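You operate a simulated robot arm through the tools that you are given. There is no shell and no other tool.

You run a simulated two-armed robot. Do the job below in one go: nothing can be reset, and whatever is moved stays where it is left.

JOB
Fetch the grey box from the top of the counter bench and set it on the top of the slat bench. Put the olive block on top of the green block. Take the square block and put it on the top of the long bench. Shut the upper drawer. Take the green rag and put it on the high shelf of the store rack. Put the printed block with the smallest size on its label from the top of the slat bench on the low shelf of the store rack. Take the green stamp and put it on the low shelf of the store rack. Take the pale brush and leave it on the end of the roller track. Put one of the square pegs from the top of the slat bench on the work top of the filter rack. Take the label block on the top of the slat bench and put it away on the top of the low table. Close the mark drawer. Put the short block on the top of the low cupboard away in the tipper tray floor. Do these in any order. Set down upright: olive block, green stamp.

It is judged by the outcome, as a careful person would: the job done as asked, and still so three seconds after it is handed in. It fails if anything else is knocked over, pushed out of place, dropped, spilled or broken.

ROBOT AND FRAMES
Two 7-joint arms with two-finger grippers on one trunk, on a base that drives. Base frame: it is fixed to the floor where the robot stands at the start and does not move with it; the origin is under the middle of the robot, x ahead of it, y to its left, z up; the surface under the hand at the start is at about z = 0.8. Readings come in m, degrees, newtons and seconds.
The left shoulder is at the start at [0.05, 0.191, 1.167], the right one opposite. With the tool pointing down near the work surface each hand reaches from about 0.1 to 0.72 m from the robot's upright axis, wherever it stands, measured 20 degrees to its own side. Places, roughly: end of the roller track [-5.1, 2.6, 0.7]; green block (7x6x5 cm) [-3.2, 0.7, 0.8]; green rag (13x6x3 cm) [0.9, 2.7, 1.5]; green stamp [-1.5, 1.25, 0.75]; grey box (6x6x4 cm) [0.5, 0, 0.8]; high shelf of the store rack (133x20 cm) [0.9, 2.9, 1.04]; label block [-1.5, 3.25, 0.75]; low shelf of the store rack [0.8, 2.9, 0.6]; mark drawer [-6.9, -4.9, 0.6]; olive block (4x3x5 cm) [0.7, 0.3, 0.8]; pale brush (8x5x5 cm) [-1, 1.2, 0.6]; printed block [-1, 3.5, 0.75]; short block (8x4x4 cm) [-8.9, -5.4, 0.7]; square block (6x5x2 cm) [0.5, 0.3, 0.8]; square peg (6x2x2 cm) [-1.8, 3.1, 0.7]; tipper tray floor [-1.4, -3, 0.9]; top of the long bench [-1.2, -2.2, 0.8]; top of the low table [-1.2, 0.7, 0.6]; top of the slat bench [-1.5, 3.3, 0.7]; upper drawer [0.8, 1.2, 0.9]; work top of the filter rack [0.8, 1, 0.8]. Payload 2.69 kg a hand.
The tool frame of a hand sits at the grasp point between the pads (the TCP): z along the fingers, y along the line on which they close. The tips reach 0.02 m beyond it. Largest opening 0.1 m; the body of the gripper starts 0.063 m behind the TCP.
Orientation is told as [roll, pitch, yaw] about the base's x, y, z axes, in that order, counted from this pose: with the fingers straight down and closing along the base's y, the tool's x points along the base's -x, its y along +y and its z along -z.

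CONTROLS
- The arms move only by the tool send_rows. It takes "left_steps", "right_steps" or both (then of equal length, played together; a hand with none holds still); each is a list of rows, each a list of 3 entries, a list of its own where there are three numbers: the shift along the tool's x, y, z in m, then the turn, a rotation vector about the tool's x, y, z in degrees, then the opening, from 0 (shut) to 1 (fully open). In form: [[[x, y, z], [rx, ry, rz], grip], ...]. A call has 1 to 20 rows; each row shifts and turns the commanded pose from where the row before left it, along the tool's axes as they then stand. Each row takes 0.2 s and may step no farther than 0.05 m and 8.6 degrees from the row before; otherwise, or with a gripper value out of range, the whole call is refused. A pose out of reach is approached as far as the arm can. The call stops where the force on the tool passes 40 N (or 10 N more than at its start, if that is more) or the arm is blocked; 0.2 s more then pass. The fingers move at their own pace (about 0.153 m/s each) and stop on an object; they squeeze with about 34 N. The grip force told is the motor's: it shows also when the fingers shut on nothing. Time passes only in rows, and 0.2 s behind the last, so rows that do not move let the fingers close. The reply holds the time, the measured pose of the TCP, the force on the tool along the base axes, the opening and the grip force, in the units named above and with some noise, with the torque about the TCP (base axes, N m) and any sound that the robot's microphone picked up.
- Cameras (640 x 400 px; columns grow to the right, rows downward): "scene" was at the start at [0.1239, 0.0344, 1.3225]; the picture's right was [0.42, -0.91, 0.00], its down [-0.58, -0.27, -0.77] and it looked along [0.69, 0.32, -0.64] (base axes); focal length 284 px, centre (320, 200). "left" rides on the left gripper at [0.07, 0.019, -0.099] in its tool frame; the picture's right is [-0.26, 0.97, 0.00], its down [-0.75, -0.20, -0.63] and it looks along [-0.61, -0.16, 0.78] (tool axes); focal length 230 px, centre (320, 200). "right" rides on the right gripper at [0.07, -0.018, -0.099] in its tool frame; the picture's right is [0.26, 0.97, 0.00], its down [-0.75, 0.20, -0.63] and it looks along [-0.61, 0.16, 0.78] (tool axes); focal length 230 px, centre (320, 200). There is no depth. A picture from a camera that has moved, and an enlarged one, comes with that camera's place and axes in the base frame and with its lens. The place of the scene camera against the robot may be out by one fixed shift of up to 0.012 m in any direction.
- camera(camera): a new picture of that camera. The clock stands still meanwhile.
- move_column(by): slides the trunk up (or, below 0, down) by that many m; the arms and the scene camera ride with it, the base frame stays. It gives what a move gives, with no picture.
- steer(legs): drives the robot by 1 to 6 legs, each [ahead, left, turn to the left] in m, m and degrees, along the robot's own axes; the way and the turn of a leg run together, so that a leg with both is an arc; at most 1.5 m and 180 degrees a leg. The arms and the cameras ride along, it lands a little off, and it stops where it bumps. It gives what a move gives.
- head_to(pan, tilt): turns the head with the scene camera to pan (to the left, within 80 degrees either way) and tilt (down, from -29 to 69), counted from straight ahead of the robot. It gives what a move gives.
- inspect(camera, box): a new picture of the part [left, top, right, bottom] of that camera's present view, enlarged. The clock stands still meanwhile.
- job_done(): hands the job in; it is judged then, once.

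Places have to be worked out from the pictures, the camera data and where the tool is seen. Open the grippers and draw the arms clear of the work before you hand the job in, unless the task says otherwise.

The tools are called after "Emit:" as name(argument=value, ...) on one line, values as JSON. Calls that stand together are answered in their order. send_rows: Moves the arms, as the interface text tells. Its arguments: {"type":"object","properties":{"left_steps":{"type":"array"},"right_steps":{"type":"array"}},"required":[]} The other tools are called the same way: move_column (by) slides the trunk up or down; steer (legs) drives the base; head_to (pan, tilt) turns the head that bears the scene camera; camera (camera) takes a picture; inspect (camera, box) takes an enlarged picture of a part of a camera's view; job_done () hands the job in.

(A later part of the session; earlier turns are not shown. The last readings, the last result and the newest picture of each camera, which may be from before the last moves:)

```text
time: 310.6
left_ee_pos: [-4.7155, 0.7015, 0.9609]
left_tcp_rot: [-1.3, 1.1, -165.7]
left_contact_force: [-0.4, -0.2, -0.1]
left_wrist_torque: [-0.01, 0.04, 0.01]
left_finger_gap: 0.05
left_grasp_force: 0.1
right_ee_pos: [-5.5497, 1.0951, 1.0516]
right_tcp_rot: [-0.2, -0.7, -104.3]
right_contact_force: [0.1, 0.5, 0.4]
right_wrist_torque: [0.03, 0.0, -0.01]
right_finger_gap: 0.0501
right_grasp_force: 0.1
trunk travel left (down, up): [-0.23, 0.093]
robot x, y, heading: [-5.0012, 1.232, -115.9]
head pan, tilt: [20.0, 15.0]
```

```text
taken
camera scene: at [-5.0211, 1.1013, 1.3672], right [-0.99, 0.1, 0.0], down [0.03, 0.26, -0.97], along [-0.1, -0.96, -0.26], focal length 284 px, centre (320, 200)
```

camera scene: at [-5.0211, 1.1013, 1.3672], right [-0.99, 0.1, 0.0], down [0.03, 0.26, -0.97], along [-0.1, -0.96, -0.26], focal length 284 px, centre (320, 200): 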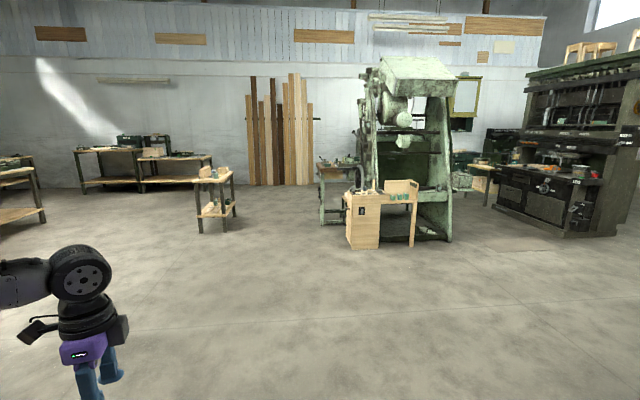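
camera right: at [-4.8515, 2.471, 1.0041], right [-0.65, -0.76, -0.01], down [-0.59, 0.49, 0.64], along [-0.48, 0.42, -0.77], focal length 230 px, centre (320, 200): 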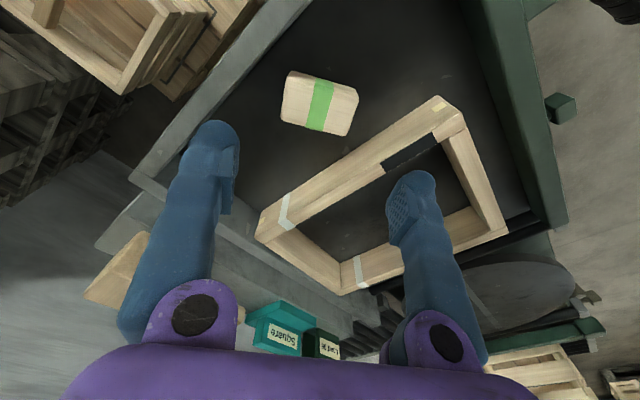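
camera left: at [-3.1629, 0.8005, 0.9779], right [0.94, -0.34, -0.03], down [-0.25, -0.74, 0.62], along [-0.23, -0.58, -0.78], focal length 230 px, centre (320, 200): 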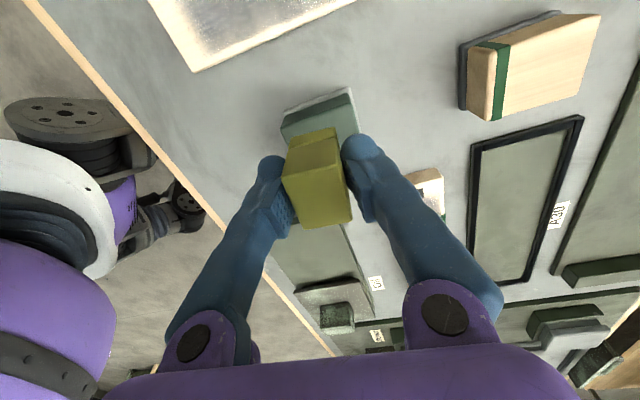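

I redo the drive with shorter legs: turn to face south and go to about [-4.85, -1.6].

Emit:
steer(legs=[[0, 0, 25.8], [1.4, 0.1, 0], [1.4, 0.05, 0]])

Emit:
head_to(pan=-30, tilt=12)

Emit:
camera(camera="scene")

Emit:
head_to(pan=15, tilt=15)

Emit:
camera(camera="scene")

```text
time: 325.5
left_ee_pos: [-4.335, -1.9145, 0.9604]
left_tcp_rot: [-1.3, 1.1, -139.2]
left_contact_force: [0.1, 0.6, -0.2]
left_wrist_torque: [0.03, -0.01, -0.02]
left_finger_gap: 0.0502
left_grasp_force: 0.1
right_ee_pos: [-5.2579, -1.9361, 1.0513]
right_tcp_rot: [-0.1, -0.7, -77.6]
right_contact_force: [0.0, 0.6, 0.3]
right_wrist_torque: [-0.02, -0.02, 0.01]
right_finger_gap: 0.0499
right_grasp_force: 0.1
trunk travel left (down, up): [-0.23, 0.093]
robot x, y, heading: [-4.8296, -1.5658, -89.2]
head pan, tilt: [20.0, 15.0]
```

```text
time: 326.6
left_ee_pos: [-4.3367, -1.9128, 0.9603]
left_tcp_rot: [-1.2, 1.1, -138.9]
left_contact_force: [0.1, -0.6, -0.4]
left_wrist_torque: [-0.04, 0.04, 0.01]
left_finger_gap: 0.0499
left_grasp_force: 0.1
right_ee_pos: [-5.2581, -1.9351, 1.0523]
right_tcp_rot: [-0.2, -0.6, -77.6]
right_contact_force: [0.1, 0.2, 0.3]
right_wrist_torque: [0.0, -0.04, 0.03]
right_finger_gap: 0.0499
right_grasp_force: 0.0
trunk travel left (down, up): [-0.23, 0.093]
robot x, y, heading: [-4.8287, -1.5684, -89.3]
head pan, tilt: [-30.0, 12.0]
```

```text
taken
camera scene: at [-4.8664, -1.6914, 1.3721], right [-0.87, 0.49, 0.0], down [0.1, 0.18, -0.98], along [-0.48, -0.85, -0.21], focal length 284 px, centre (320, 200)
```

scene: 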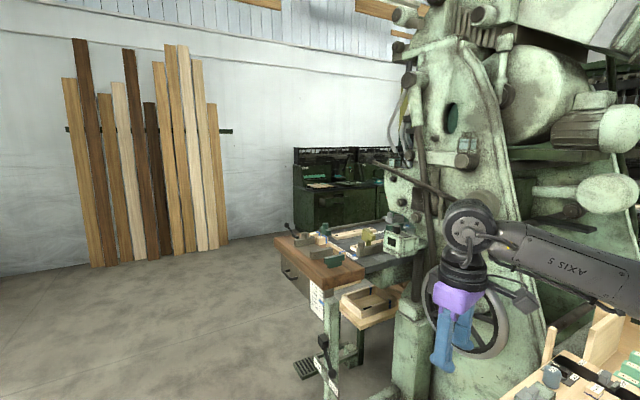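

```text
time: 327.8
left_ee_pos: [-4.3364, -1.9147, 0.9606]
left_tcp_rot: [-1.4, 1.1, -139.1]
left_contact_force: [0.2, 0.8, 0.0]
left_wrist_torque: [0.01, 0.03, -0.05]
left_finger_gap: 0.0502
left_grasp_force: 0.0
right_ee_pos: [-5.2573, -1.9367, 1.0521]
right_tcp_rot: [-0.2, -0.7, -77.6]
right_contact_force: [0.3, -0.5, -0.2]
right_wrist_torque: [0.0, 0.0, -0.02]
right_finger_gap: 0.05
right_grasp_force: 0.2
trunk travel left (down, up): [-0.23, 0.093]
robot x, y, heading: [-4.8264, -1.5668, -89.4]
head pan, tilt: [15.0, 15.0]
```

```text
taken
camera scene: at [-4.7956, -1.6998, 1.3672], right [-0.96, -0.27, 0.0], down [-0.07, 0.25, -0.97], along [0.26, -0.93, -0.26], focal length 284 px, centre (320, 200)
```

scene: 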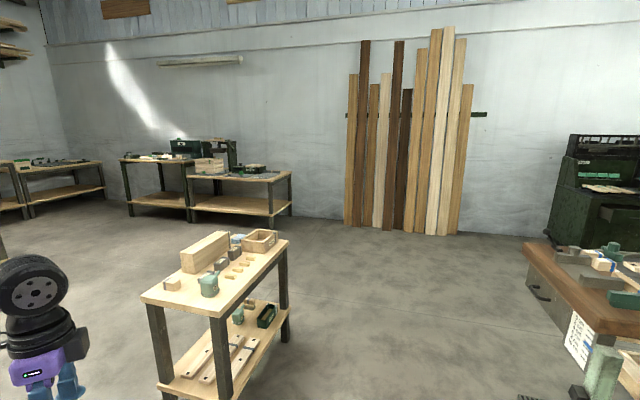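

The green desk against the south wall matches the mark drawer's place. I zoom in on it.

Emit:
head_to(pan=-30, tilt=12)

Emit:
inspect(camera="scene", box=[260, 130, 430, 260])

```text
time: 328.9
left_ee_pos: [-4.3365, -1.9122, 0.9613]
left_tcp_rot: [-1.3, 1.1, -139.1]
left_contact_force: [0.0, -0.3, 0.5]
left_wrist_torque: [-0.01, 0.01, 0.0]
left_finger_gap: 0.0498
left_grasp_force: 0.1
right_ee_pos: [-5.2579, -1.9361, 1.051]
right_tcp_rot: [-0.2, -0.7, -77.5]
right_contact_force: [-0.3, -0.1, -0.2]
right_wrist_torque: [-0.02, -0.04, -0.02]
right_finger_gap: 0.0499
right_grasp_force: 0.0
trunk travel left (down, up): [-0.23, 0.093]
robot x, y, heading: [-4.8256, -1.5673, -89.2]
head pan, tilt: [-30.0, 12.0]
```

```text
3.08 times, centred on (345, 195) of scene
camera zoom: at [-4.8664, -1.6914, 1.3721], right [-0.87, 0.49, 0.0], down [0.1, 0.18, -0.98], along [-0.48, -0.85, -0.21], focal length 875 px, centre (243, 215)
```

zoom: 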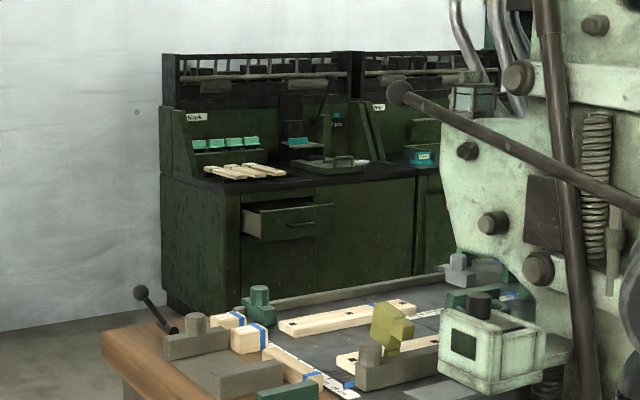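

The station labelled "Mark" with its open drawer faces north. I drive through the gap to about y=−3.65 and turn west to look.

Emit:
steer(legs=[[1.05, 0, 0], [1.05, 0, 0], [0, 0, -75]])

Emit:
head_to(pan=15, tilt=20)

Emit:
camera(camera="scene")

```text
time: 342.4
left_ee_pos: [-4.9773, -4.2172, 0.9621]
left_tcp_rot: [-1.2, 1.2, 147.1]
left_contact_force: [0.2, -0.5, -1.0]
left_wrist_torque: [-0.01, -0.01, -0.05]
left_finger_gap: 0.0501
left_grasp_force: 0.0
right_ee_pos: [-5.2557, -3.3379, 1.0521]
right_tcp_rot: [-0.2, -0.7, -151.4]
right_contact_force: [-0.4, 0.2, -0.1]
right_wrist_torque: [0.02, -0.02, 0.0]
right_finger_gap: 0.0503
right_grasp_force: 0.0
trunk travel left (down, up): [-0.23, 0.093]
robot x, y, heading: [-4.785, -3.648, -163.2]
head pan, tilt: [-30.0, 12.0]
```

```text
time: 343.6
left_ee_pos: [-4.9766, -4.2176, 0.9603]
left_tcp_rot: [-1.4, 1.1, 147.1]
left_contact_force: [-0.4, -0.9, -0.7]
left_wrist_torque: [-0.01, 0.06, -0.02]
left_finger_gap: 0.05
left_grasp_force: 0.0
right_ee_pos: [-5.2557, -3.3385, 1.0526]
right_tcp_rot: [-0.2, -0.7, -151.4]
right_contact_force: [0.2, 0.7, 0.1]
right_wrist_torque: [0.02, 0.0, 0.0]
right_finger_gap: 0.0499
right_grasp_force: 0.0
trunk travel left (down, up): [-0.23, 0.093]
robot x, y, heading: [-4.7814, -3.6454, -162.7]
head pan, tilt: [15.0, 20.0]
```

```text
taken
camera scene: at [-4.8929, -3.7104, 1.3591], right [-0.53, 0.85, 0.0], down [0.29, 0.18, -0.94], along [-0.8, -0.5, -0.34], focal length 284 px, centre (320, 200)
```

scene: 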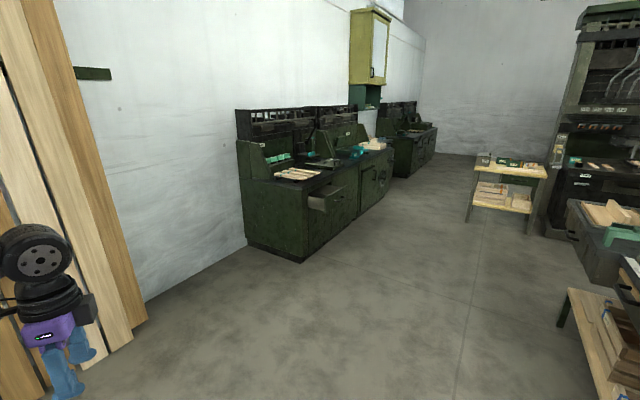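

I zoom in on the open drawer.

Emit:
inspect(camera="scene", box=[230, 90, 450, 270])

Emit:
inspect(camera="scene", box=[280, 160, 400, 250])

```text
2.22 times, centred on (340, 180) of scene
camera zoom: at [-4.8929, -3.7104, 1.3591], right [-0.53, 0.85, 0.0], down [0.29, 0.18, -0.94], along [-0.8, -0.5, -0.34], focal length 632 px, centre (276, 244)
```

zoom: 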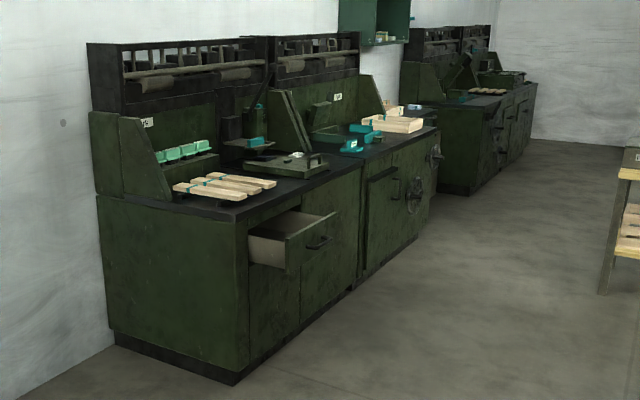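

```text
4.44 times, centred on (340, 205) of scene
camera zoom: at [-4.8929, -3.7104, 1.3591], right [-0.53, 0.85, 0.0], down [0.29, 0.18, -0.94], along [-0.8, -0.5, -0.34], focal length 1264 px, centre (231, 178)
```

zoom: 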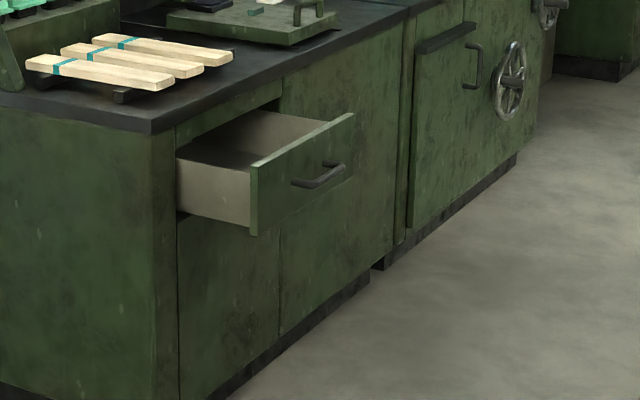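

The drawer is out ~0.22 m: its front plate is at y≈−4.74, x −6.96…−6.61, z 0.54–0.66, desk front y≈−4.96. I'll push it with forward-tilted right fingertips; first I drive to about [-6.6, -4.2], heading −60°.

Emit:
steer(legs=[[0.567, 0.138, 0], [0, 0, 102.7], [-0.45, -1.27, 0]])

Emit:
head_to(pan=-35, tilt=45)

Emit:
camera(camera="scene")

Emit:
camera(camera="right")

```text
time: 362.3
left_ee_pos: [-6.0317, -4.2633, 0.9597]
left_tcp_rot: [-1.4, 1.1, -110.7]
left_contact_force: [0.4, 0.8, 0.1]
left_wrist_torque: [-0.02, 0.0, -0.01]
left_finger_gap: 0.0499
left_grasp_force: 0.0
right_ee_pos: [-6.8322, -4.7213, 1.0529]
right_tcp_rot: [-0.2, -0.7, -49.2]
right_contact_force: [0.1, -0.2, 0.4]
right_wrist_torque: [0.0, -0.01, -0.01]
right_finger_gap: 0.0502
right_grasp_force: 0.1
trunk travel left (down, up): [-0.23, 0.093]
robot x, y, heading: [-6.6262, -4.1897, -61.0]
head pan, tilt: [15.0, 20.0]
```

```text
time: 363.5
left_ee_pos: [-6.0311, -4.2619, 0.9613]
left_tcp_rot: [-1.3, 1.1, -110.7]
left_contact_force: [-0.5, 0.1, 0.1]
left_wrist_torque: [0.0, 0.02, -0.03]
left_finger_gap: 0.0502
left_grasp_force: 0.1
right_ee_pos: [-6.8303, -4.7197, 1.0518]
right_tcp_rot: [-0.2, -0.6, -49.2]
right_contact_force: [-0.4, 0.1, 0.2]
right_wrist_torque: [0.01, 0.03, 0.02]
right_finger_gap: 0.05
right_grasp_force: 0.1
trunk travel left (down, up): [-0.23, 0.093]
robot x, y, heading: [-6.6307, -4.1939, -60.7]
head pan, tilt: [-35.0, 45.0]
```

```text
taken
camera scene: at [-6.6104, -4.3105, 1.3204], right [-0.99, 0.1, 0.0], down [0.07, 0.7, -0.71], along [-0.07, -0.7, -0.71], focal length 284 px, centre (320, 200)
```

scene: 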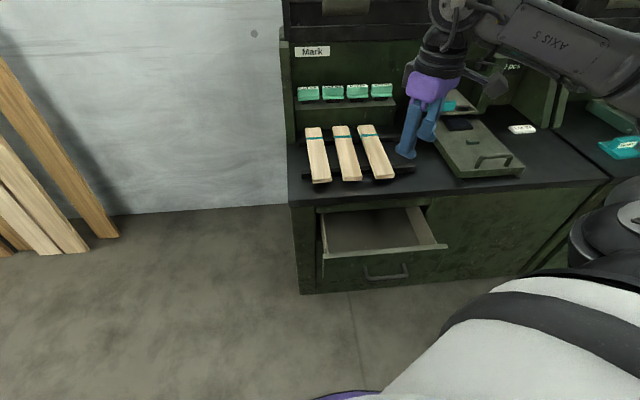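

```text
taken
camera right: at [-6.8916, -4.6783, 1.1503], right [0.56, 0.83, -0.01], down [0.64, -0.43, 0.64], along [0.52, -0.36, -0.77], focal length 230 px, centre (320, 200)
```

right: 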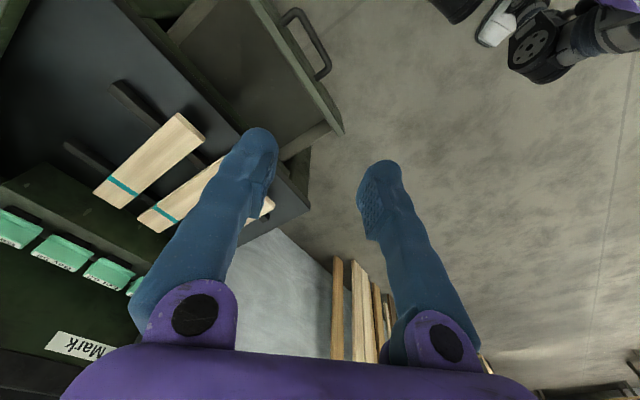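

Refined: plate y≈−4.744, x −7.01…−6.66, handle centre x≈−6.84, desk edge y≈−4.90. I pull the right hand back in front of the drawer, shut its fingers, square it to yaw −90° and lower the trunk.

Emit:
send_rows(right_steps=[[[0.0067, 0.0432, 0], [0, 0, 0], 0.2], [[0.0067, 0.0432, 0], [0, 0, 0], 0.0], [[0.0067, 0.0432, 0], [0, 0, 0], 0.0], [[0, 0, 0], [0, 0, 6.8], 0.0], [[0, 0, 0], [0, 0, 6.8], 0.0], [[0, 0, 0], [0, 0, 6.8], 0.0], [[0, 0, 0], [0, 0, 6.8], 0.0], [[0, 0, 0], [0, 0, 6.8], 0.0], [[0, 0, 0], [0, 0, 6.8], 0.0]])

Emit:
move_column(by=-0.22)

Emit:
send_rows(right_steps=[[[0, 0, 0.045], [0, 0, 0], 0.0], [[0, 0, 0.045], [0, 0, 0], 0.0], [[0, 0, 0.045], [0, 0, 0], 0.0], [[0, 0, 0], [0, -8, 0], 0.0], [[0, 0, 0], [0, -8, 0], 0.0], [[0, 0, 0], [0, -8, 0], 0.0], [[0, 0, 0], [0, -8, 0], 0.0], [[0, 0, 0], [0, -8, 0], 0.0]])

Emit:
camera(camera="scene")

```text
time: 365.5
left_ee_pos: [-6.0314, -4.2627, 0.9619]
left_tcp_rot: [-1.3, 1.1, -110.7]
left_contact_force: [0.1, 0.3, -0.5]
left_wrist_torque: [0.01, -0.01, 0.0]
left_finger_gap: 0.05
left_grasp_force: 0.0
right_ee_pos: [-6.7459, -4.621, 1.0513]
right_tcp_rot: [0.4, -0.7, -90.1]
right_contact_force: [0.1, 0.1, 0.5]
right_wrist_torque: [0.04, 0.01, 0.04]
right_finger_gap: 0.0
right_grasp_force: 29.9
trunk travel left (down, up): [-0.23, 0.093]
robot x, y, heading: [-6.6263, -4.1964, -60.8]
head pan, tilt: [-35.0, 45.0]
```

```text
time: 367.8
left_ee_pos: [-6.0319, -4.262, 0.7407]
left_tcp_rot: [-1.3, 1.1, -110.6]
left_contact_force: [0.6, 0.0, 0.0]
left_wrist_torque: [0.01, -0.03, 0.03]
left_finger_gap: 0.0497
left_grasp_force: 0.1
right_ee_pos: [-6.7466, -4.6202, 0.832]
right_tcp_rot: [0.3, -0.7, -90.0]
right_contact_force: [-1.1, 0.4, -0.2]
right_wrist_torque: [-0.01, -0.01, 0.0]
right_finger_gap: 0.0001
right_grasp_force: 29.4
trunk travel left (down, up): [-0.01, 0.313]
robot x, y, heading: [-6.6241, -4.1931, -61.0]
head pan, tilt: [-35.0, 45.0]
```

```text
time: 369.6
left_ee_pos: [-6.0312, -4.2628, 0.7408]
left_tcp_rot: [-1.3, 1.2, -110.7]
left_contact_force: [-0.9, 0.4, -0.3]
left_wrist_torque: [0.03, -0.01, 0.02]
left_finger_gap: 0.0498
left_grasp_force: 0.0
right_ee_pos: [-6.7203, -4.6725, 0.6752]
right_tcp_rot: [0.4, -40.8, -90.2]
right_contact_force: [-0.3, 1.3, -0.7]
right_wrist_torque: [-0.01, -0.02, 0.0]
right_finger_gap: 0.0
right_grasp_force: 29.6
right hand out of reach, approached as far as the arm can: row 5, 6, 7, 8
trunk travel left (down, up): [-0.01, 0.313]
robot x, y, heading: [-6.6272, -4.1936, -60.9]
head pan, tilt: [-35.0, 45.0]
```

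```text
taken
camera scene: at [-6.6105, -4.3104, 1.1004], right [-0.99, 0.1, 0.0], down [0.07, 0.7, -0.71], along [-0.07, -0.7, -0.71], focal length 284 px, centre (320, 200)
```

scene: 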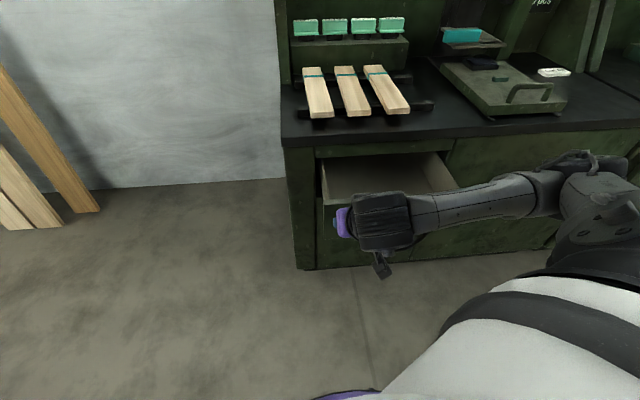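

The fingers are tilted 41° forward, but the hand is too close to the shoulder. I back the base 15 cm so the arm can extend, then lower the fingertips to plate height.

Emit:
steer(legs=[[-0.131, 0.073, 0]])

Emit:
send_rows(right_steps=[[[0.0131, 0, 0.0151], [0, 0, 0], 0.0], [[0.0131, 0, 0.0151], [0, 0, 0], 0.0], [[0.0131, 0, 0.0151], [0, 0, 0], 0.0], [[0, 0, 0], [0, 0, 0], 0.0]])

Emit:
camera(camera="scene")

Emit:
camera(camera="right")

```text
time: 371.0
left_ee_pos: [-6.0306, -4.1152, 0.7416]
left_tcp_rot: [-1.3, 1.1, -110.7]
left_contact_force: [-0.4, 0.6, -0.1]
left_wrist_torque: [0.02, -0.01, -0.01]
left_finger_gap: 0.05
left_grasp_force: 0.0
right_ee_pos: [-6.7205, -4.5228, 0.6755]
right_tcp_rot: [0.4, -40.7, -90.5]
right_contact_force: [-0.1, -0.3, -0.1]
right_wrist_torque: [0.0, -0.01, 0.05]
right_finger_gap: 0.0
right_grasp_force: 29.7
trunk travel left (down, up): [-0.01, 0.313]
robot x, y, heading: [-6.6281, -4.0453, -60.9]
head pan, tilt: [-35.0, 45.0]
```

```text
time: 372.0
left_ee_pos: [-6.0311, -4.1147, 0.7406]
left_tcp_rot: [-1.2, 1.1, -110.9]
left_contact_force: [-0.1, -0.3, -0.4]
left_wrist_torque: [-0.03, -0.04, 0.02]
left_finger_gap: 0.0501
left_grasp_force: 0.2
right_ee_pos: [-6.7224, -4.5228, 0.6155]
right_tcp_rot: [0.4, -40.6, -90.6]
right_contact_force: [-0.7, 0.0, 0.1]
right_wrist_torque: [0.05, 0.02, 0.01]
right_finger_gap: 0.0001
right_grasp_force: 29.9
trunk travel left (down, up): [-0.01, 0.313]
robot x, y, heading: [-6.628, -4.0382, -61.0]
head pan, tilt: [-35.0, 45.0]
```

```text
taken
camera scene: at [-6.6099, -4.161, 1.1004], right [-0.99, 0.1, 0.0], down [0.07, 0.7, -0.71], along [-0.07, -0.7, -0.71], focal length 284 px, centre (320, 200)
```

scene: 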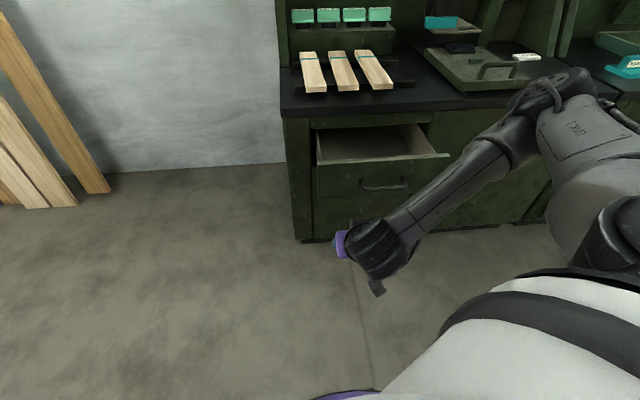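

```text
taken
camera right: at [-6.7399, -4.4051, 0.6443], right [0.97, 0.19, -0.16], down [0.19, -0.16, 0.97], along [0.16, -0.97, -0.19], focal length 230 px, centre (320, 200)
```

right: 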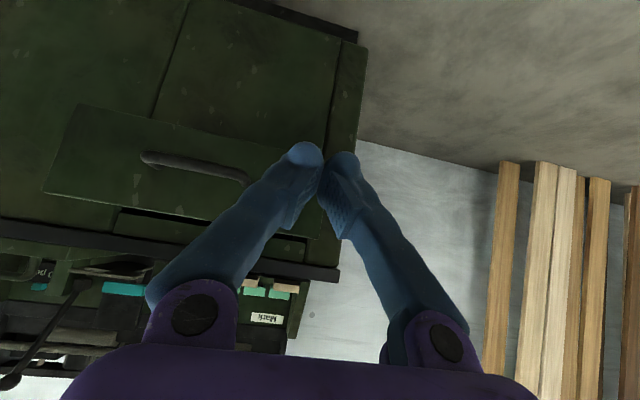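

The fingertips point at the plate beside the handle (plate right end ≈x −6.66, handle −6.91…−6.79). I push along −y.

Emit:
send_rows(right_steps=[[[-0.0303, 0, 0.0261], [0, 0, 0], 0.0], [[-0.0303, 0, 0.0261], [0, 0, 0], 0.0], [[-0.0303, 0, 0.0261], [0, 0, 0], 0.0], [[-0.0303, 0, 0.0261], [0, 0, 0], 0.0], [[-0.0303, 0, 0.0261], [0, 0, 0], 0.0], [[-0.0151, 0, 0.0131], [0, 0, 0], 0.0], [[-0.0151, 0, 0.0131], [0, 0, 0], 0.0], [[0, 0, 0], [0, 0, 0], 0.0]])

Emit:
camera(camera="scene")

Emit:
camera(camera="right")

```text
time: 373.8
left_ee_pos: [-6.0319, -4.1153, 0.7418]
left_tcp_rot: [-1.3, 1.1, -110.8]
left_contact_force: [-0.4, -0.2, -0.3]
left_wrist_torque: [0.02, 0.05, -0.03]
left_finger_gap: 0.0502
left_grasp_force: 0.1
right_ee_pos: [-6.7194, -4.7644, 0.6134]
right_tcp_rot: [0.4, -40.7, -90.5]
right_contact_force: [0.0, 0.2, -0.3]
right_wrist_torque: [-0.02, 0.02, 0.01]
right_finger_gap: 0.0
right_grasp_force: 29.7
trunk travel left (down, up): [-0.01, 0.313]
robot x, y, heading: [-6.6287, -4.0464, -60.8]
head pan, tilt: [-35.0, 45.0]
```

```text
taken
camera scene: at [-6.6099, -4.161, 1.1004], right [-0.99, 0.1, 0.0], down [0.07, 0.7, -0.71], along [-0.07, -0.7, -0.71], focal length 284 px, centre (320, 200)
```

scene: 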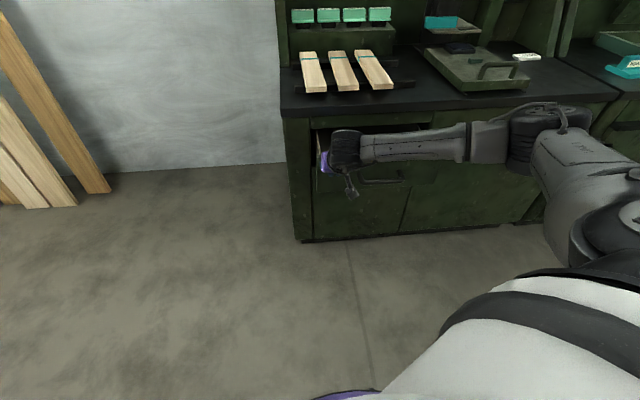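

```text
taken
camera right: at [-6.7392, -4.6464, 0.644], right [0.97, 0.19, -0.16], down [0.19, -0.16, 0.97], along [0.16, -0.97, -0.19], focal length 230 px, centre (320, 200)
```

right: 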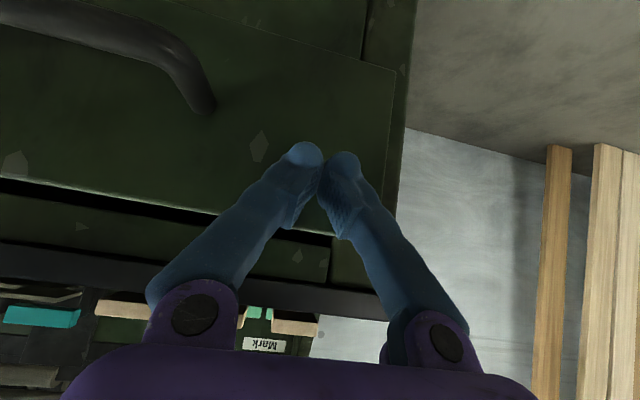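

The drawer is moving in freely. I keep pushing in 2 cm, then 1 cm steps.

Emit:
send_rows(right_steps=[[[-0.0151, 0, 0.0131], [0, 0, 0], 0.0], [[-0.0151, 0, 0.0131], [0, 0, 0], 0.0], [[-0.0076, 0, 0.0065], [0, 0, 0], 0.0], [[-0.0076, 0, 0.0065], [0, 0, 0], 0.0], [[-0.0076, 0, 0.0065], [0, 0, 0], 0.0], [[-0.0076, 0, 0.0065], [0, 0, 0], 0.0], [[0, 0, 0], [0, 0, 0], 0.0]])

Emit:
inspect(camera="scene", box=[270, 60, 470, 250])

Emit:
camera(camera="right")

```text
time: 375.4
left_ee_pos: [-6.0314, -4.1156, 0.7425]
left_tcp_rot: [-1.3, 1.1, -110.9]
left_contact_force: [-0.3, 0.3, 0.1]
left_wrist_torque: [-0.02, 0.02, 0.0]
left_finger_gap: 0.05
left_grasp_force: 0.2
right_ee_pos: [-6.7214, -4.8424, 0.6163]
right_tcp_rot: [0.3, -40.6, -90.3]
right_contact_force: [-0.1, -0.3, 0.2]
right_wrist_torque: [-0.04, -0.05, 0.0]
right_finger_gap: 0.0
right_grasp_force: 29.4
trunk travel left (down, up): [-0.01, 0.313]
robot x, y, heading: [-6.6269, -4.0407, -61.0]
head pan, tilt: [-35.0, 45.0]
```

```text
2.11 times, centred on (370, 155) of scene
camera zoom: at [-6.6099, -4.161, 1.1004], right [-0.99, 0.1, 0.0], down [0.07, 0.7, -0.71], along [-0.07, -0.7, -0.71], focal length 599 px, centre (215, 295)
```

zoom: 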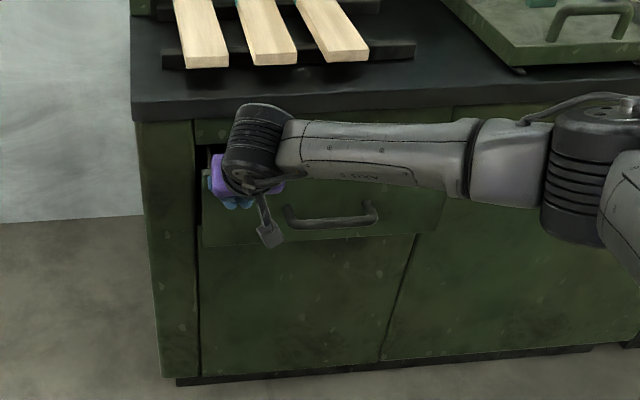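

```text
taken
camera right: at [-6.74, -4.725, 0.6451], right [0.97, 0.19, -0.16], down [0.2, -0.16, 0.97], along [0.16, -0.97, -0.19], focal length 230 px, centre (320, 200)
```

right: 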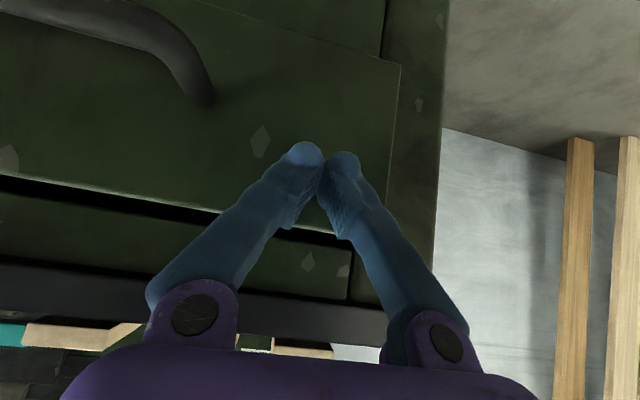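

Still a few centimetres to go and no resistance. I continue in 1 cm steps.

Emit:
send_rows(right_steps=[[[-0.0076, 0, 0.0065], [0, 0, 0], 0.0], [[-0.0076, 0, 0.0065], [0, 0, 0], 0.0], [[-0.0076, 0, 0.0065], [0, 0, 0], 0.0], [[-0.0076, 0, 0.0065], [0, 0, 0], 0.0], [[-0.0076, 0, 0.0065], [0, 0, 0], 0.0], [[0, 0, 0], [0, 0, 0], 0.0]])

Emit:
inspect(camera="scene", box=[270, 60, 470, 250])

Emit:
camera(camera="right")

```text
time: 376.8
left_ee_pos: [-6.0307, -4.1133, 0.7412]
left_tcp_rot: [-1.1, 0.9, -110.9]
left_contact_force: [1.1, -0.4, 0.2]
left_wrist_torque: [-0.01, -0.01, 0.01]
left_finger_gap: 0.05
left_grasp_force: 0.1
right_ee_pos: [-6.7212, -4.8884, 0.6132]
right_tcp_rot: [0.2, -40.5, -90.3]
right_contact_force: [-3.7, 39.3, 4.0]
right_wrist_torque: [0.03, -0.16, -0.1]
right_finger_gap: 0.006
right_grasp_force: 29.5
trunk travel left (down, up): [-0.01, 0.313]
robot x, y, heading: [-6.6289, -4.0434, -61.0]
head pan, tilt: [-35.0, 45.0]
```

```text
2.11 times, centred on (370, 155) of scene
camera zoom: at [-6.6102, -4.1583, 1.1007], right [-0.99, 0.1, 0.0], down [0.07, 0.7, -0.71], along [-0.07, -0.71, -0.71], focal length 599 px, centre (215, 295)
```

zoom: 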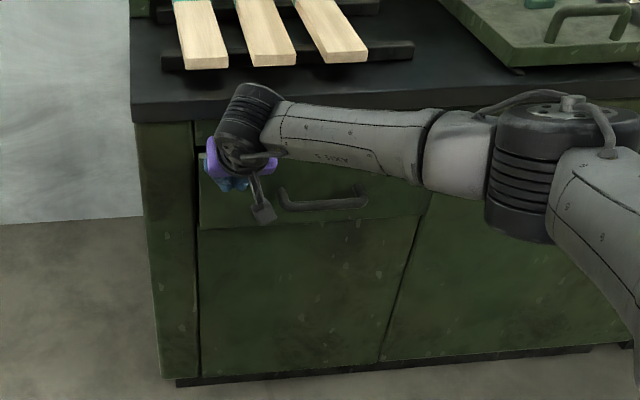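

```text
taken
camera right: at [-6.7398, -4.7713, 0.6442], right [0.97, 0.19, -0.16], down [0.2, -0.16, 0.97], along [0.16, -0.97, -0.2], focal length 230 px, centre (320, 200)
```

right: 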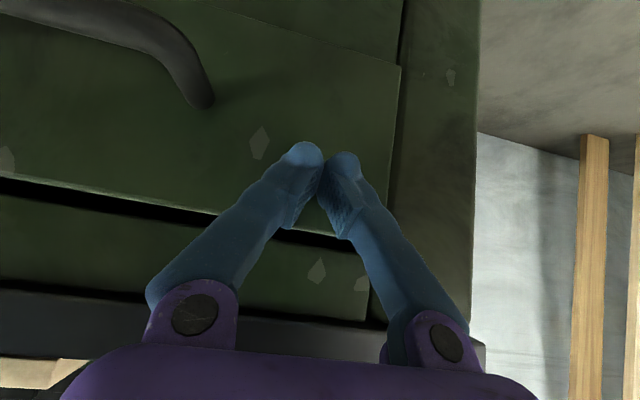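

Force has risen to 39 N: the drawer is against its stop. I retreat straight back and inspect.

Emit:
send_rows(right_steps=[[[0.0076, 0, -0.0065], [0, 0, 0], 0.0], [[0.0151, 0, -0.0131], [0, 0, 0], 0.0], [[0.0303, 0, -0.0261], [0, 0, 0], 0.0], [[0.0303, 0, -0.0261], [0, 0, 0], 0.0], [[0.0303, 0, -0.0261], [0, 0, 0], 0.0], [[0, 0, 0], [0, 0, 0], 0.0]])

Emit:
inspect(camera="scene", box=[270, 60, 470, 250])

Emit:
camera(camera="right")

```text
time: 378.2
left_ee_pos: [-6.0308, -4.1146, 0.7411]
left_tcp_rot: [-1.3, 1.1, -110.8]
left_contact_force: [0.4, 0.7, -0.8]
left_wrist_torque: [-0.06, -0.02, 0.02]
left_finger_gap: 0.0497
left_grasp_force: 0.0
right_ee_pos: [-6.7215, -4.7439, 0.6144]
right_tcp_rot: [0.4, -40.7, -90.5]
right_contact_force: [0.2, -0.3, 1.0]
right_wrist_torque: [0.01, 0.0, 0.03]
right_finger_gap: 0.0
right_grasp_force: 29.6
trunk travel left (down, up): [-0.01, 0.313]
robot x, y, heading: [-6.6278, -4.0437, -60.9]
head pan, tilt: [-35.0, 45.0]
```

```text
2.11 times, centred on (370, 155) of scene
camera zoom: at [-6.6099, -4.1609, 1.1004], right [-0.99, 0.1, 0.0], down [0.07, 0.7, -0.71], along [-0.07, -0.7, -0.71], focal length 599 px, centre (215, 295)
```

zoom: 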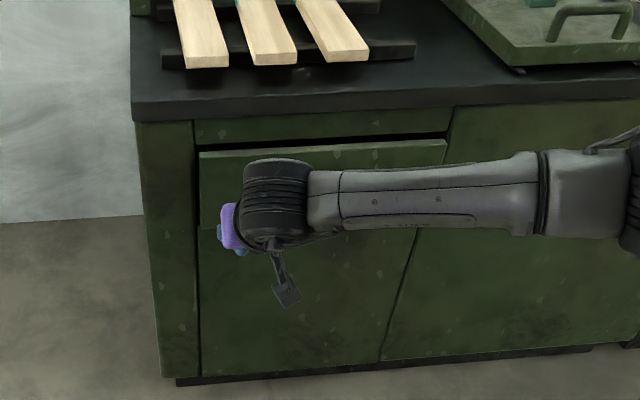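

```text
taken
camera right: at [-6.7412, -4.6262, 0.6439], right [0.97, 0.19, -0.16], down [0.19, -0.16, 0.97], along [0.16, -0.97, -0.19], focal length 230 px, centre (320, 200)
```

right: 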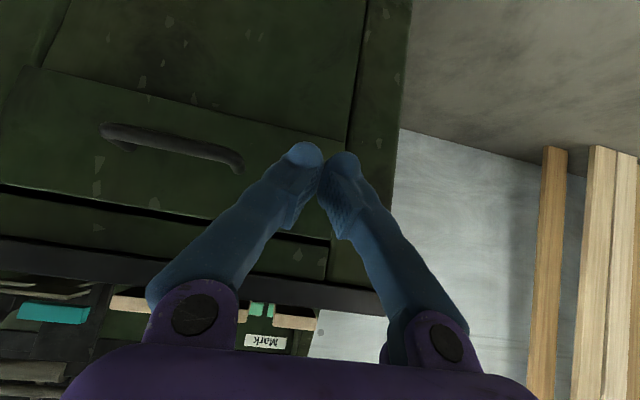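

I move the hand away from the drawer and set it vertical again to get an unobstructed look.

Emit:
send_rows(right_steps=[[[0.0303, 0, -0.0261], [0, 0, 0], 0.3], [[0.0303, 0, -0.0261], [0, 0, 0], 0.3], [[0.0303, 0, -0.0261], [0, 0, 0], 0.3], [[0, 0, 0], [0, 8, 0], 0.3], [[0, 0, 0], [0, 8, 0], 0.3], [[0, 0, 0], [0, 8, 0], 0.3], [[0, 0, 0], [0, 8, 0], 0.3], [[0, 0, 0], [0, 8, 0], 0.3], [[0, 0, -0.05], [0, 0, 0], 0.3], [[0, 0, -0.05], [0, 0, 0], 0.3], [[0, 0, -0.05], [0, 0, 0], 0.3]])

Emit:
move_column(by=0.22)

Emit:
inspect(camera="scene", box=[270, 130, 500, 310])

```text
time: 380.6
left_ee_pos: [-6.0299, -4.1152, 0.7414]
left_tcp_rot: [-1.2, 1.2, -110.8]
left_contact_force: [-0.4, 0.3, 0.6]
left_wrist_torque: [0.0, -0.02, 0.05]
left_finger_gap: 0.05
left_grasp_force: 0.1
right_ee_pos: [-6.7206, -4.6214, 0.7632]
right_tcp_rot: [0.2, -0.5, -90.2]
right_contact_force: [-0.4, -0.6, -0.6]
right_wrist_torque: [0.01, -0.03, -0.02]
right_finger_gap: 0.0301
right_grasp_force: 0.0
trunk travel left (down, up): [-0.01, 0.313]
robot x, y, heading: [-6.6253, -4.0456, -61.0]
head pan, tilt: [-35.0, 45.0]
```

```text
time: 382.9
left_ee_pos: [-6.0305, -4.1142, 0.961]
left_tcp_rot: [-1.3, 1.2, -110.9]
left_contact_force: [0.4, 0.2, 0.5]
left_wrist_torque: [-0.04, -0.01, -0.01]
left_finger_gap: 0.0498
left_grasp_force: 0.1
right_ee_pos: [-6.7204, -4.6205, 0.9844]
right_tcp_rot: [0.3, -0.7, -90.3]
right_contact_force: [0.0, 0.1, 0.5]
right_wrist_torque: [-0.01, -0.03, -0.01]
right_finger_gap: 0.03
right_grasp_force: 0.1
trunk travel left (down, up): [-0.23, 0.093]
robot x, y, heading: [-6.6258, -4.042, -60.9]
head pan, tilt: [-35.0, 45.0]
```

```text
2.22 times, centred on (385, 220) of scene
camera zoom: at [-6.6098, -4.161, 1.3203], right [-0.99, 0.1, 0.0], down [0.07, 0.7, -0.71], along [-0.07, -0.7, -0.71], focal length 632 px, centre (176, 156)
```

zoom: 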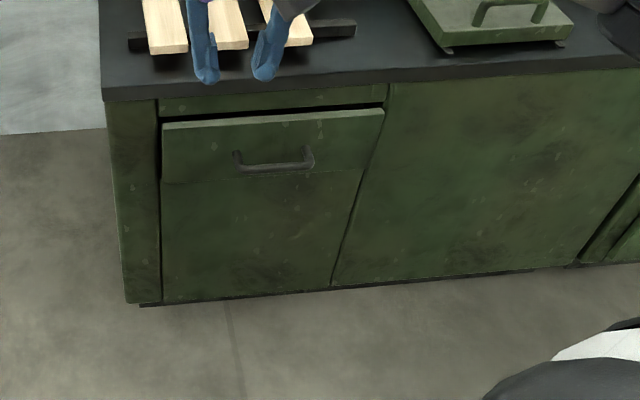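

The drawer front is flush with the door below: shut. Next the short block on the low cupboard further west; I pull the hand back and drive west along the corridor.

Emit:
send_rows(right_steps=[[[0.04, 0, 0], [0, 0, 0], 0.5], [[0.04, 0, 0], [0, 0, 0], 0.5], [[0.04, 0, 0], [0, 0, 0], 0.5]])

Emit:
steer(legs=[[-0.39, -1.2, 0]])

Emit:
head_to(pan=-60, tilt=25)

Emit:
camera(camera="scene")

```text
time: 383.7
left_ee_pos: [-6.0302, -4.1141, 0.9609]
left_tcp_rot: [-1.2, 1.0, -110.8]
left_contact_force: [-0.6, 0.4, 0.0]
left_wrist_torque: [-0.02, -0.04, 0.01]
left_finger_gap: 0.05
left_grasp_force: 0.1
right_ee_pos: [-6.7207, -4.5008, 0.9803]
right_tcp_rot: [0.3, -0.7, -90.3]
right_contact_force: [1.1, 0.2, -1.0]
right_wrist_torque: [-0.01, 0.03, 0.01]
right_finger_gap: 0.0501
right_grasp_force: 0.0
trunk travel left (down, up): [-0.23, 0.093]
robot x, y, heading: [-6.6315, -4.0434, -61.0]
head pan, tilt: [-35.0, 45.0]
```

```text
time: 394.5
left_ee_pos: [-7.2754, -4.3511, 0.9612]
left_tcp_rot: [-1.2, 1.1, -110.9]
left_contact_force: [-0.1, -0.3, 1.3]
left_wrist_torque: [0.01, -0.03, -0.03]
left_finger_gap: 0.05
left_grasp_force: 0.1
right_ee_pos: [-7.9656, -4.7392, 0.981]
right_tcp_rot: [0.3, -0.7, -90.1]
right_contact_force: [0.2, -0.2, 0.4]
right_wrist_torque: [0.0, -0.02, 0.03]
right_finger_gap: 0.05
right_grasp_force: 0.1
trunk travel left (down, up): [-0.23, 0.093]
robot x, y, heading: [-7.8692, -4.2798, -60.9]
head pan, tilt: [-35.0, 45.0]
```

```text
time: 395.4
left_ee_pos: [-7.2762, -4.3522, 0.9604]
left_tcp_rot: [-1.3, 1.2, -110.8]
left_contact_force: [-1.2, -0.1, 0.7]
left_wrist_torque: [-0.01, 0.01, 0.01]
left_finger_gap: 0.0499
left_grasp_force: 0.1
right_ee_pos: [-7.9652, -4.7388, 0.9809]
right_tcp_rot: [0.3, -0.7, -90.2]
right_contact_force: [0.3, 0.2, -0.3]
right_wrist_torque: [-0.02, -0.02, -0.01]
right_finger_gap: 0.0501
right_grasp_force: 0.0
trunk travel left (down, up): [-0.23, 0.093]
robot x, y, heading: [-7.8695, -4.2802, -61.1]
head pan, tilt: [-60.0, 25.0]
```

```text
taken
camera scene: at [-7.8934, -4.3969, 1.3509], right [-0.86, 0.51, 0.0], down [0.22, 0.36, -0.91], along [-0.47, -0.78, -0.42], focal length 284 px, centre (320, 200)
```

scene: 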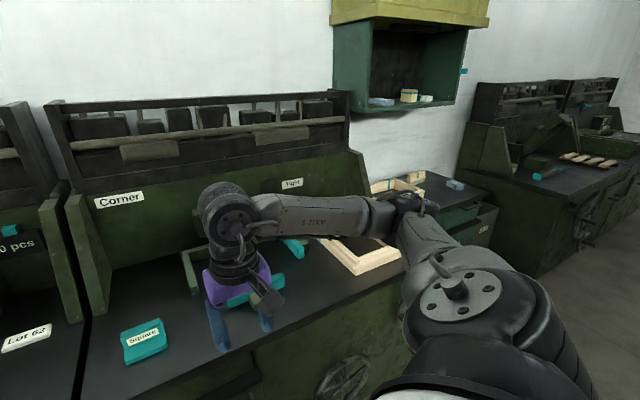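

I see a lower cupboard between the desk units, with a small block on it. I zoom in.

Emit:
inspect(camera="scene", box=[340, 140, 540, 270])

Emit:
head_to(pan=-75, tilt=30)

Emit:
camera(camera="scene")

```text
3.08 times, centred on (440, 205) of scene
camera zoom: at [-7.8934, -4.3969, 1.3509], right [-0.86, 0.51, 0.0], down [0.22, 0.36, -0.91], along [-0.47, -0.78, -0.42], focal length 875 px, centre (-49, 185)
```

zoom: 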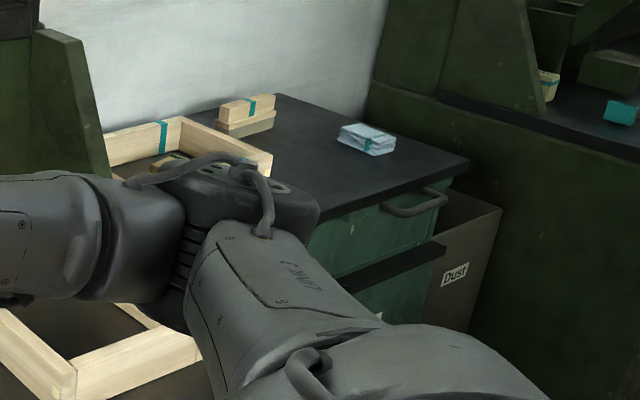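

```text
time: 396.2
left_ee_pos: [-7.2758, -4.3517, 0.9613]
left_tcp_rot: [-1.3, 1.1, -110.9]
left_contact_force: [0.2, 0.7, 0.8]
left_wrist_torque: [-0.01, 0.03, 0.01]
left_finger_gap: 0.0501
left_grasp_force: 0.0
right_ee_pos: [-7.9644, -4.7392, 0.981]
right_tcp_rot: [0.3, -0.5, -90.0]
right_contact_force: [0.1, 0.4, 0.5]
right_wrist_torque: [0.02, -0.05, 0.0]
right_finger_gap: 0.05
right_grasp_force: 0.1
trunk travel left (down, up): [-0.23, 0.093]
robot x, y, heading: [-7.8697, -4.2798, -61.0]
head pan, tilt: [-75.0, 30.0]
```

```text
taken
camera scene: at [-7.911, -4.3808, 1.343], right [-0.7, 0.72, 0.0], down [0.36, 0.35, -0.87], along [-0.62, -0.6, -0.5], focal length 284 px, centre (320, 200)
```

scene: 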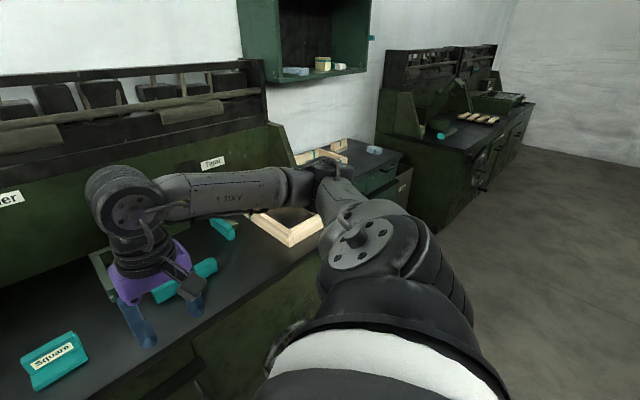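

The low cupboard (black top, green drawers) carries a wooden frame, wooden pieces with a teal band and a pale-blue pack. I drive further west to look at them squarely.

Emit:
steer(legs=[[-0.33, -0.68, 0]])

Emit:
head_to(pan=-45, tilt=30)

Emit:
camera(camera="scene")

```text
time: 402.6
left_ee_pos: [-8.0303, -4.3933, 0.9619]
left_tcp_rot: [-1.3, 1.1, -111.8]
left_contact_force: [-0.8, 0.2, -0.8]
left_wrist_torque: [0.02, -0.03, -0.01]
left_finger_gap: 0.0499
left_grasp_force: 0.1
right_ee_pos: [-8.7269, -4.7684, 0.9809]
right_tcp_rot: [0.2, -0.7, -91.2]
right_contact_force: [0.1, -0.1, 0.2]
right_wrist_torque: [-0.02, 0.03, 0.02]
right_finger_gap: 0.0496
right_grasp_force: 0.0
trunk travel left (down, up): [-0.23, 0.093]
robot x, y, heading: [-8.6235, -4.314, -61.8]
head pan, tilt: [-75.0, 30.0]
```

```text
time: 403.5
left_ee_pos: [-8.0295, -4.3941, 0.9616]
left_tcp_rot: [-1.3, 1.1, -111.8]
left_contact_force: [0.1, 0.2, 0.8]
left_wrist_torque: [-0.03, 0.0, -0.04]
left_finger_gap: 0.0499
left_grasp_force: 0.0
right_ee_pos: [-8.7274, -4.7701, 0.98]
right_tcp_rot: [0.2, -0.6, -91.2]
right_contact_force: [0.1, 0.5, 0.5]
right_wrist_torque: [-0.01, -0.02, -0.02]
right_finger_gap: 0.05
right_grasp_force: 0.0
trunk travel left (down, up): [-0.23, 0.093]
robot x, y, heading: [-8.6233, -4.3142, -62.1]
head pan, tilt: [-45.0, 30.0]
```

```text
taken
camera scene: at [-8.6263, -4.4361, 1.343], right [-0.96, 0.29, 0.0], down [0.15, 0.48, -0.87], along [-0.25, -0.83, -0.5], focal length 284 px, centre (320, 200)
```

scene: 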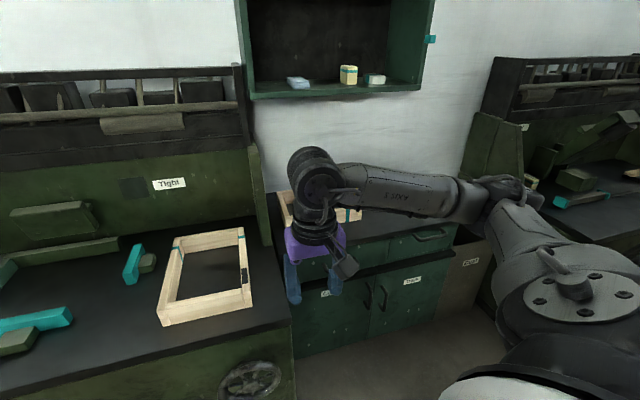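

My own arm blocks the view; the right wrist camera looks toward the cupboard, so I use that.

Emit:
camera(camera="right")

Emit:
inspect(camera="scene", box=[260, 50, 480, 300])

```text
taken
camera right: at [-8.7437, -4.6971, 1.0789], right [0.97, 0.24, 0.0], down [0.18, -0.75, 0.64], along [0.15, -0.62, -0.77], focal length 230 px, centre (320, 200)
```

right: 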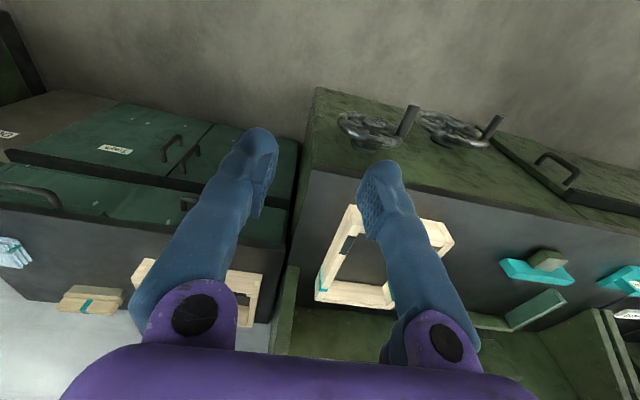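

```text
1.60 times, centred on (370, 175) of scene
camera zoom: at [-8.6263, -4.4361, 1.343], right [-0.96, 0.29, 0.0], down [0.15, 0.48, -0.87], along [-0.25, -0.83, -0.5], focal length 455 px, centre (240, 240)
```

zoom: 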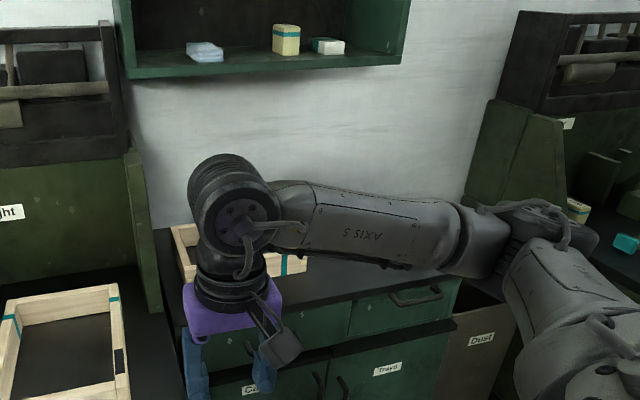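

I enlarge the wrist view of the cupboard top.

Emit:
inspect(camera="right", box=[0, 200, 280, 350])

```text
2.29 times, centred on (140, 275) of right
camera zoom: at [-8.7437, -4.6971, 1.0789], right [0.97, 0.24, 0.0], down [0.18, -0.75, 0.64], along [0.15, -0.62, -0.77], focal length 526 px, centre (731, 29)
```

zoom: 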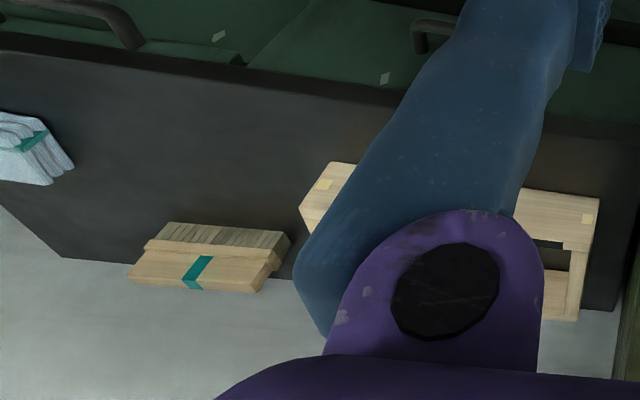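

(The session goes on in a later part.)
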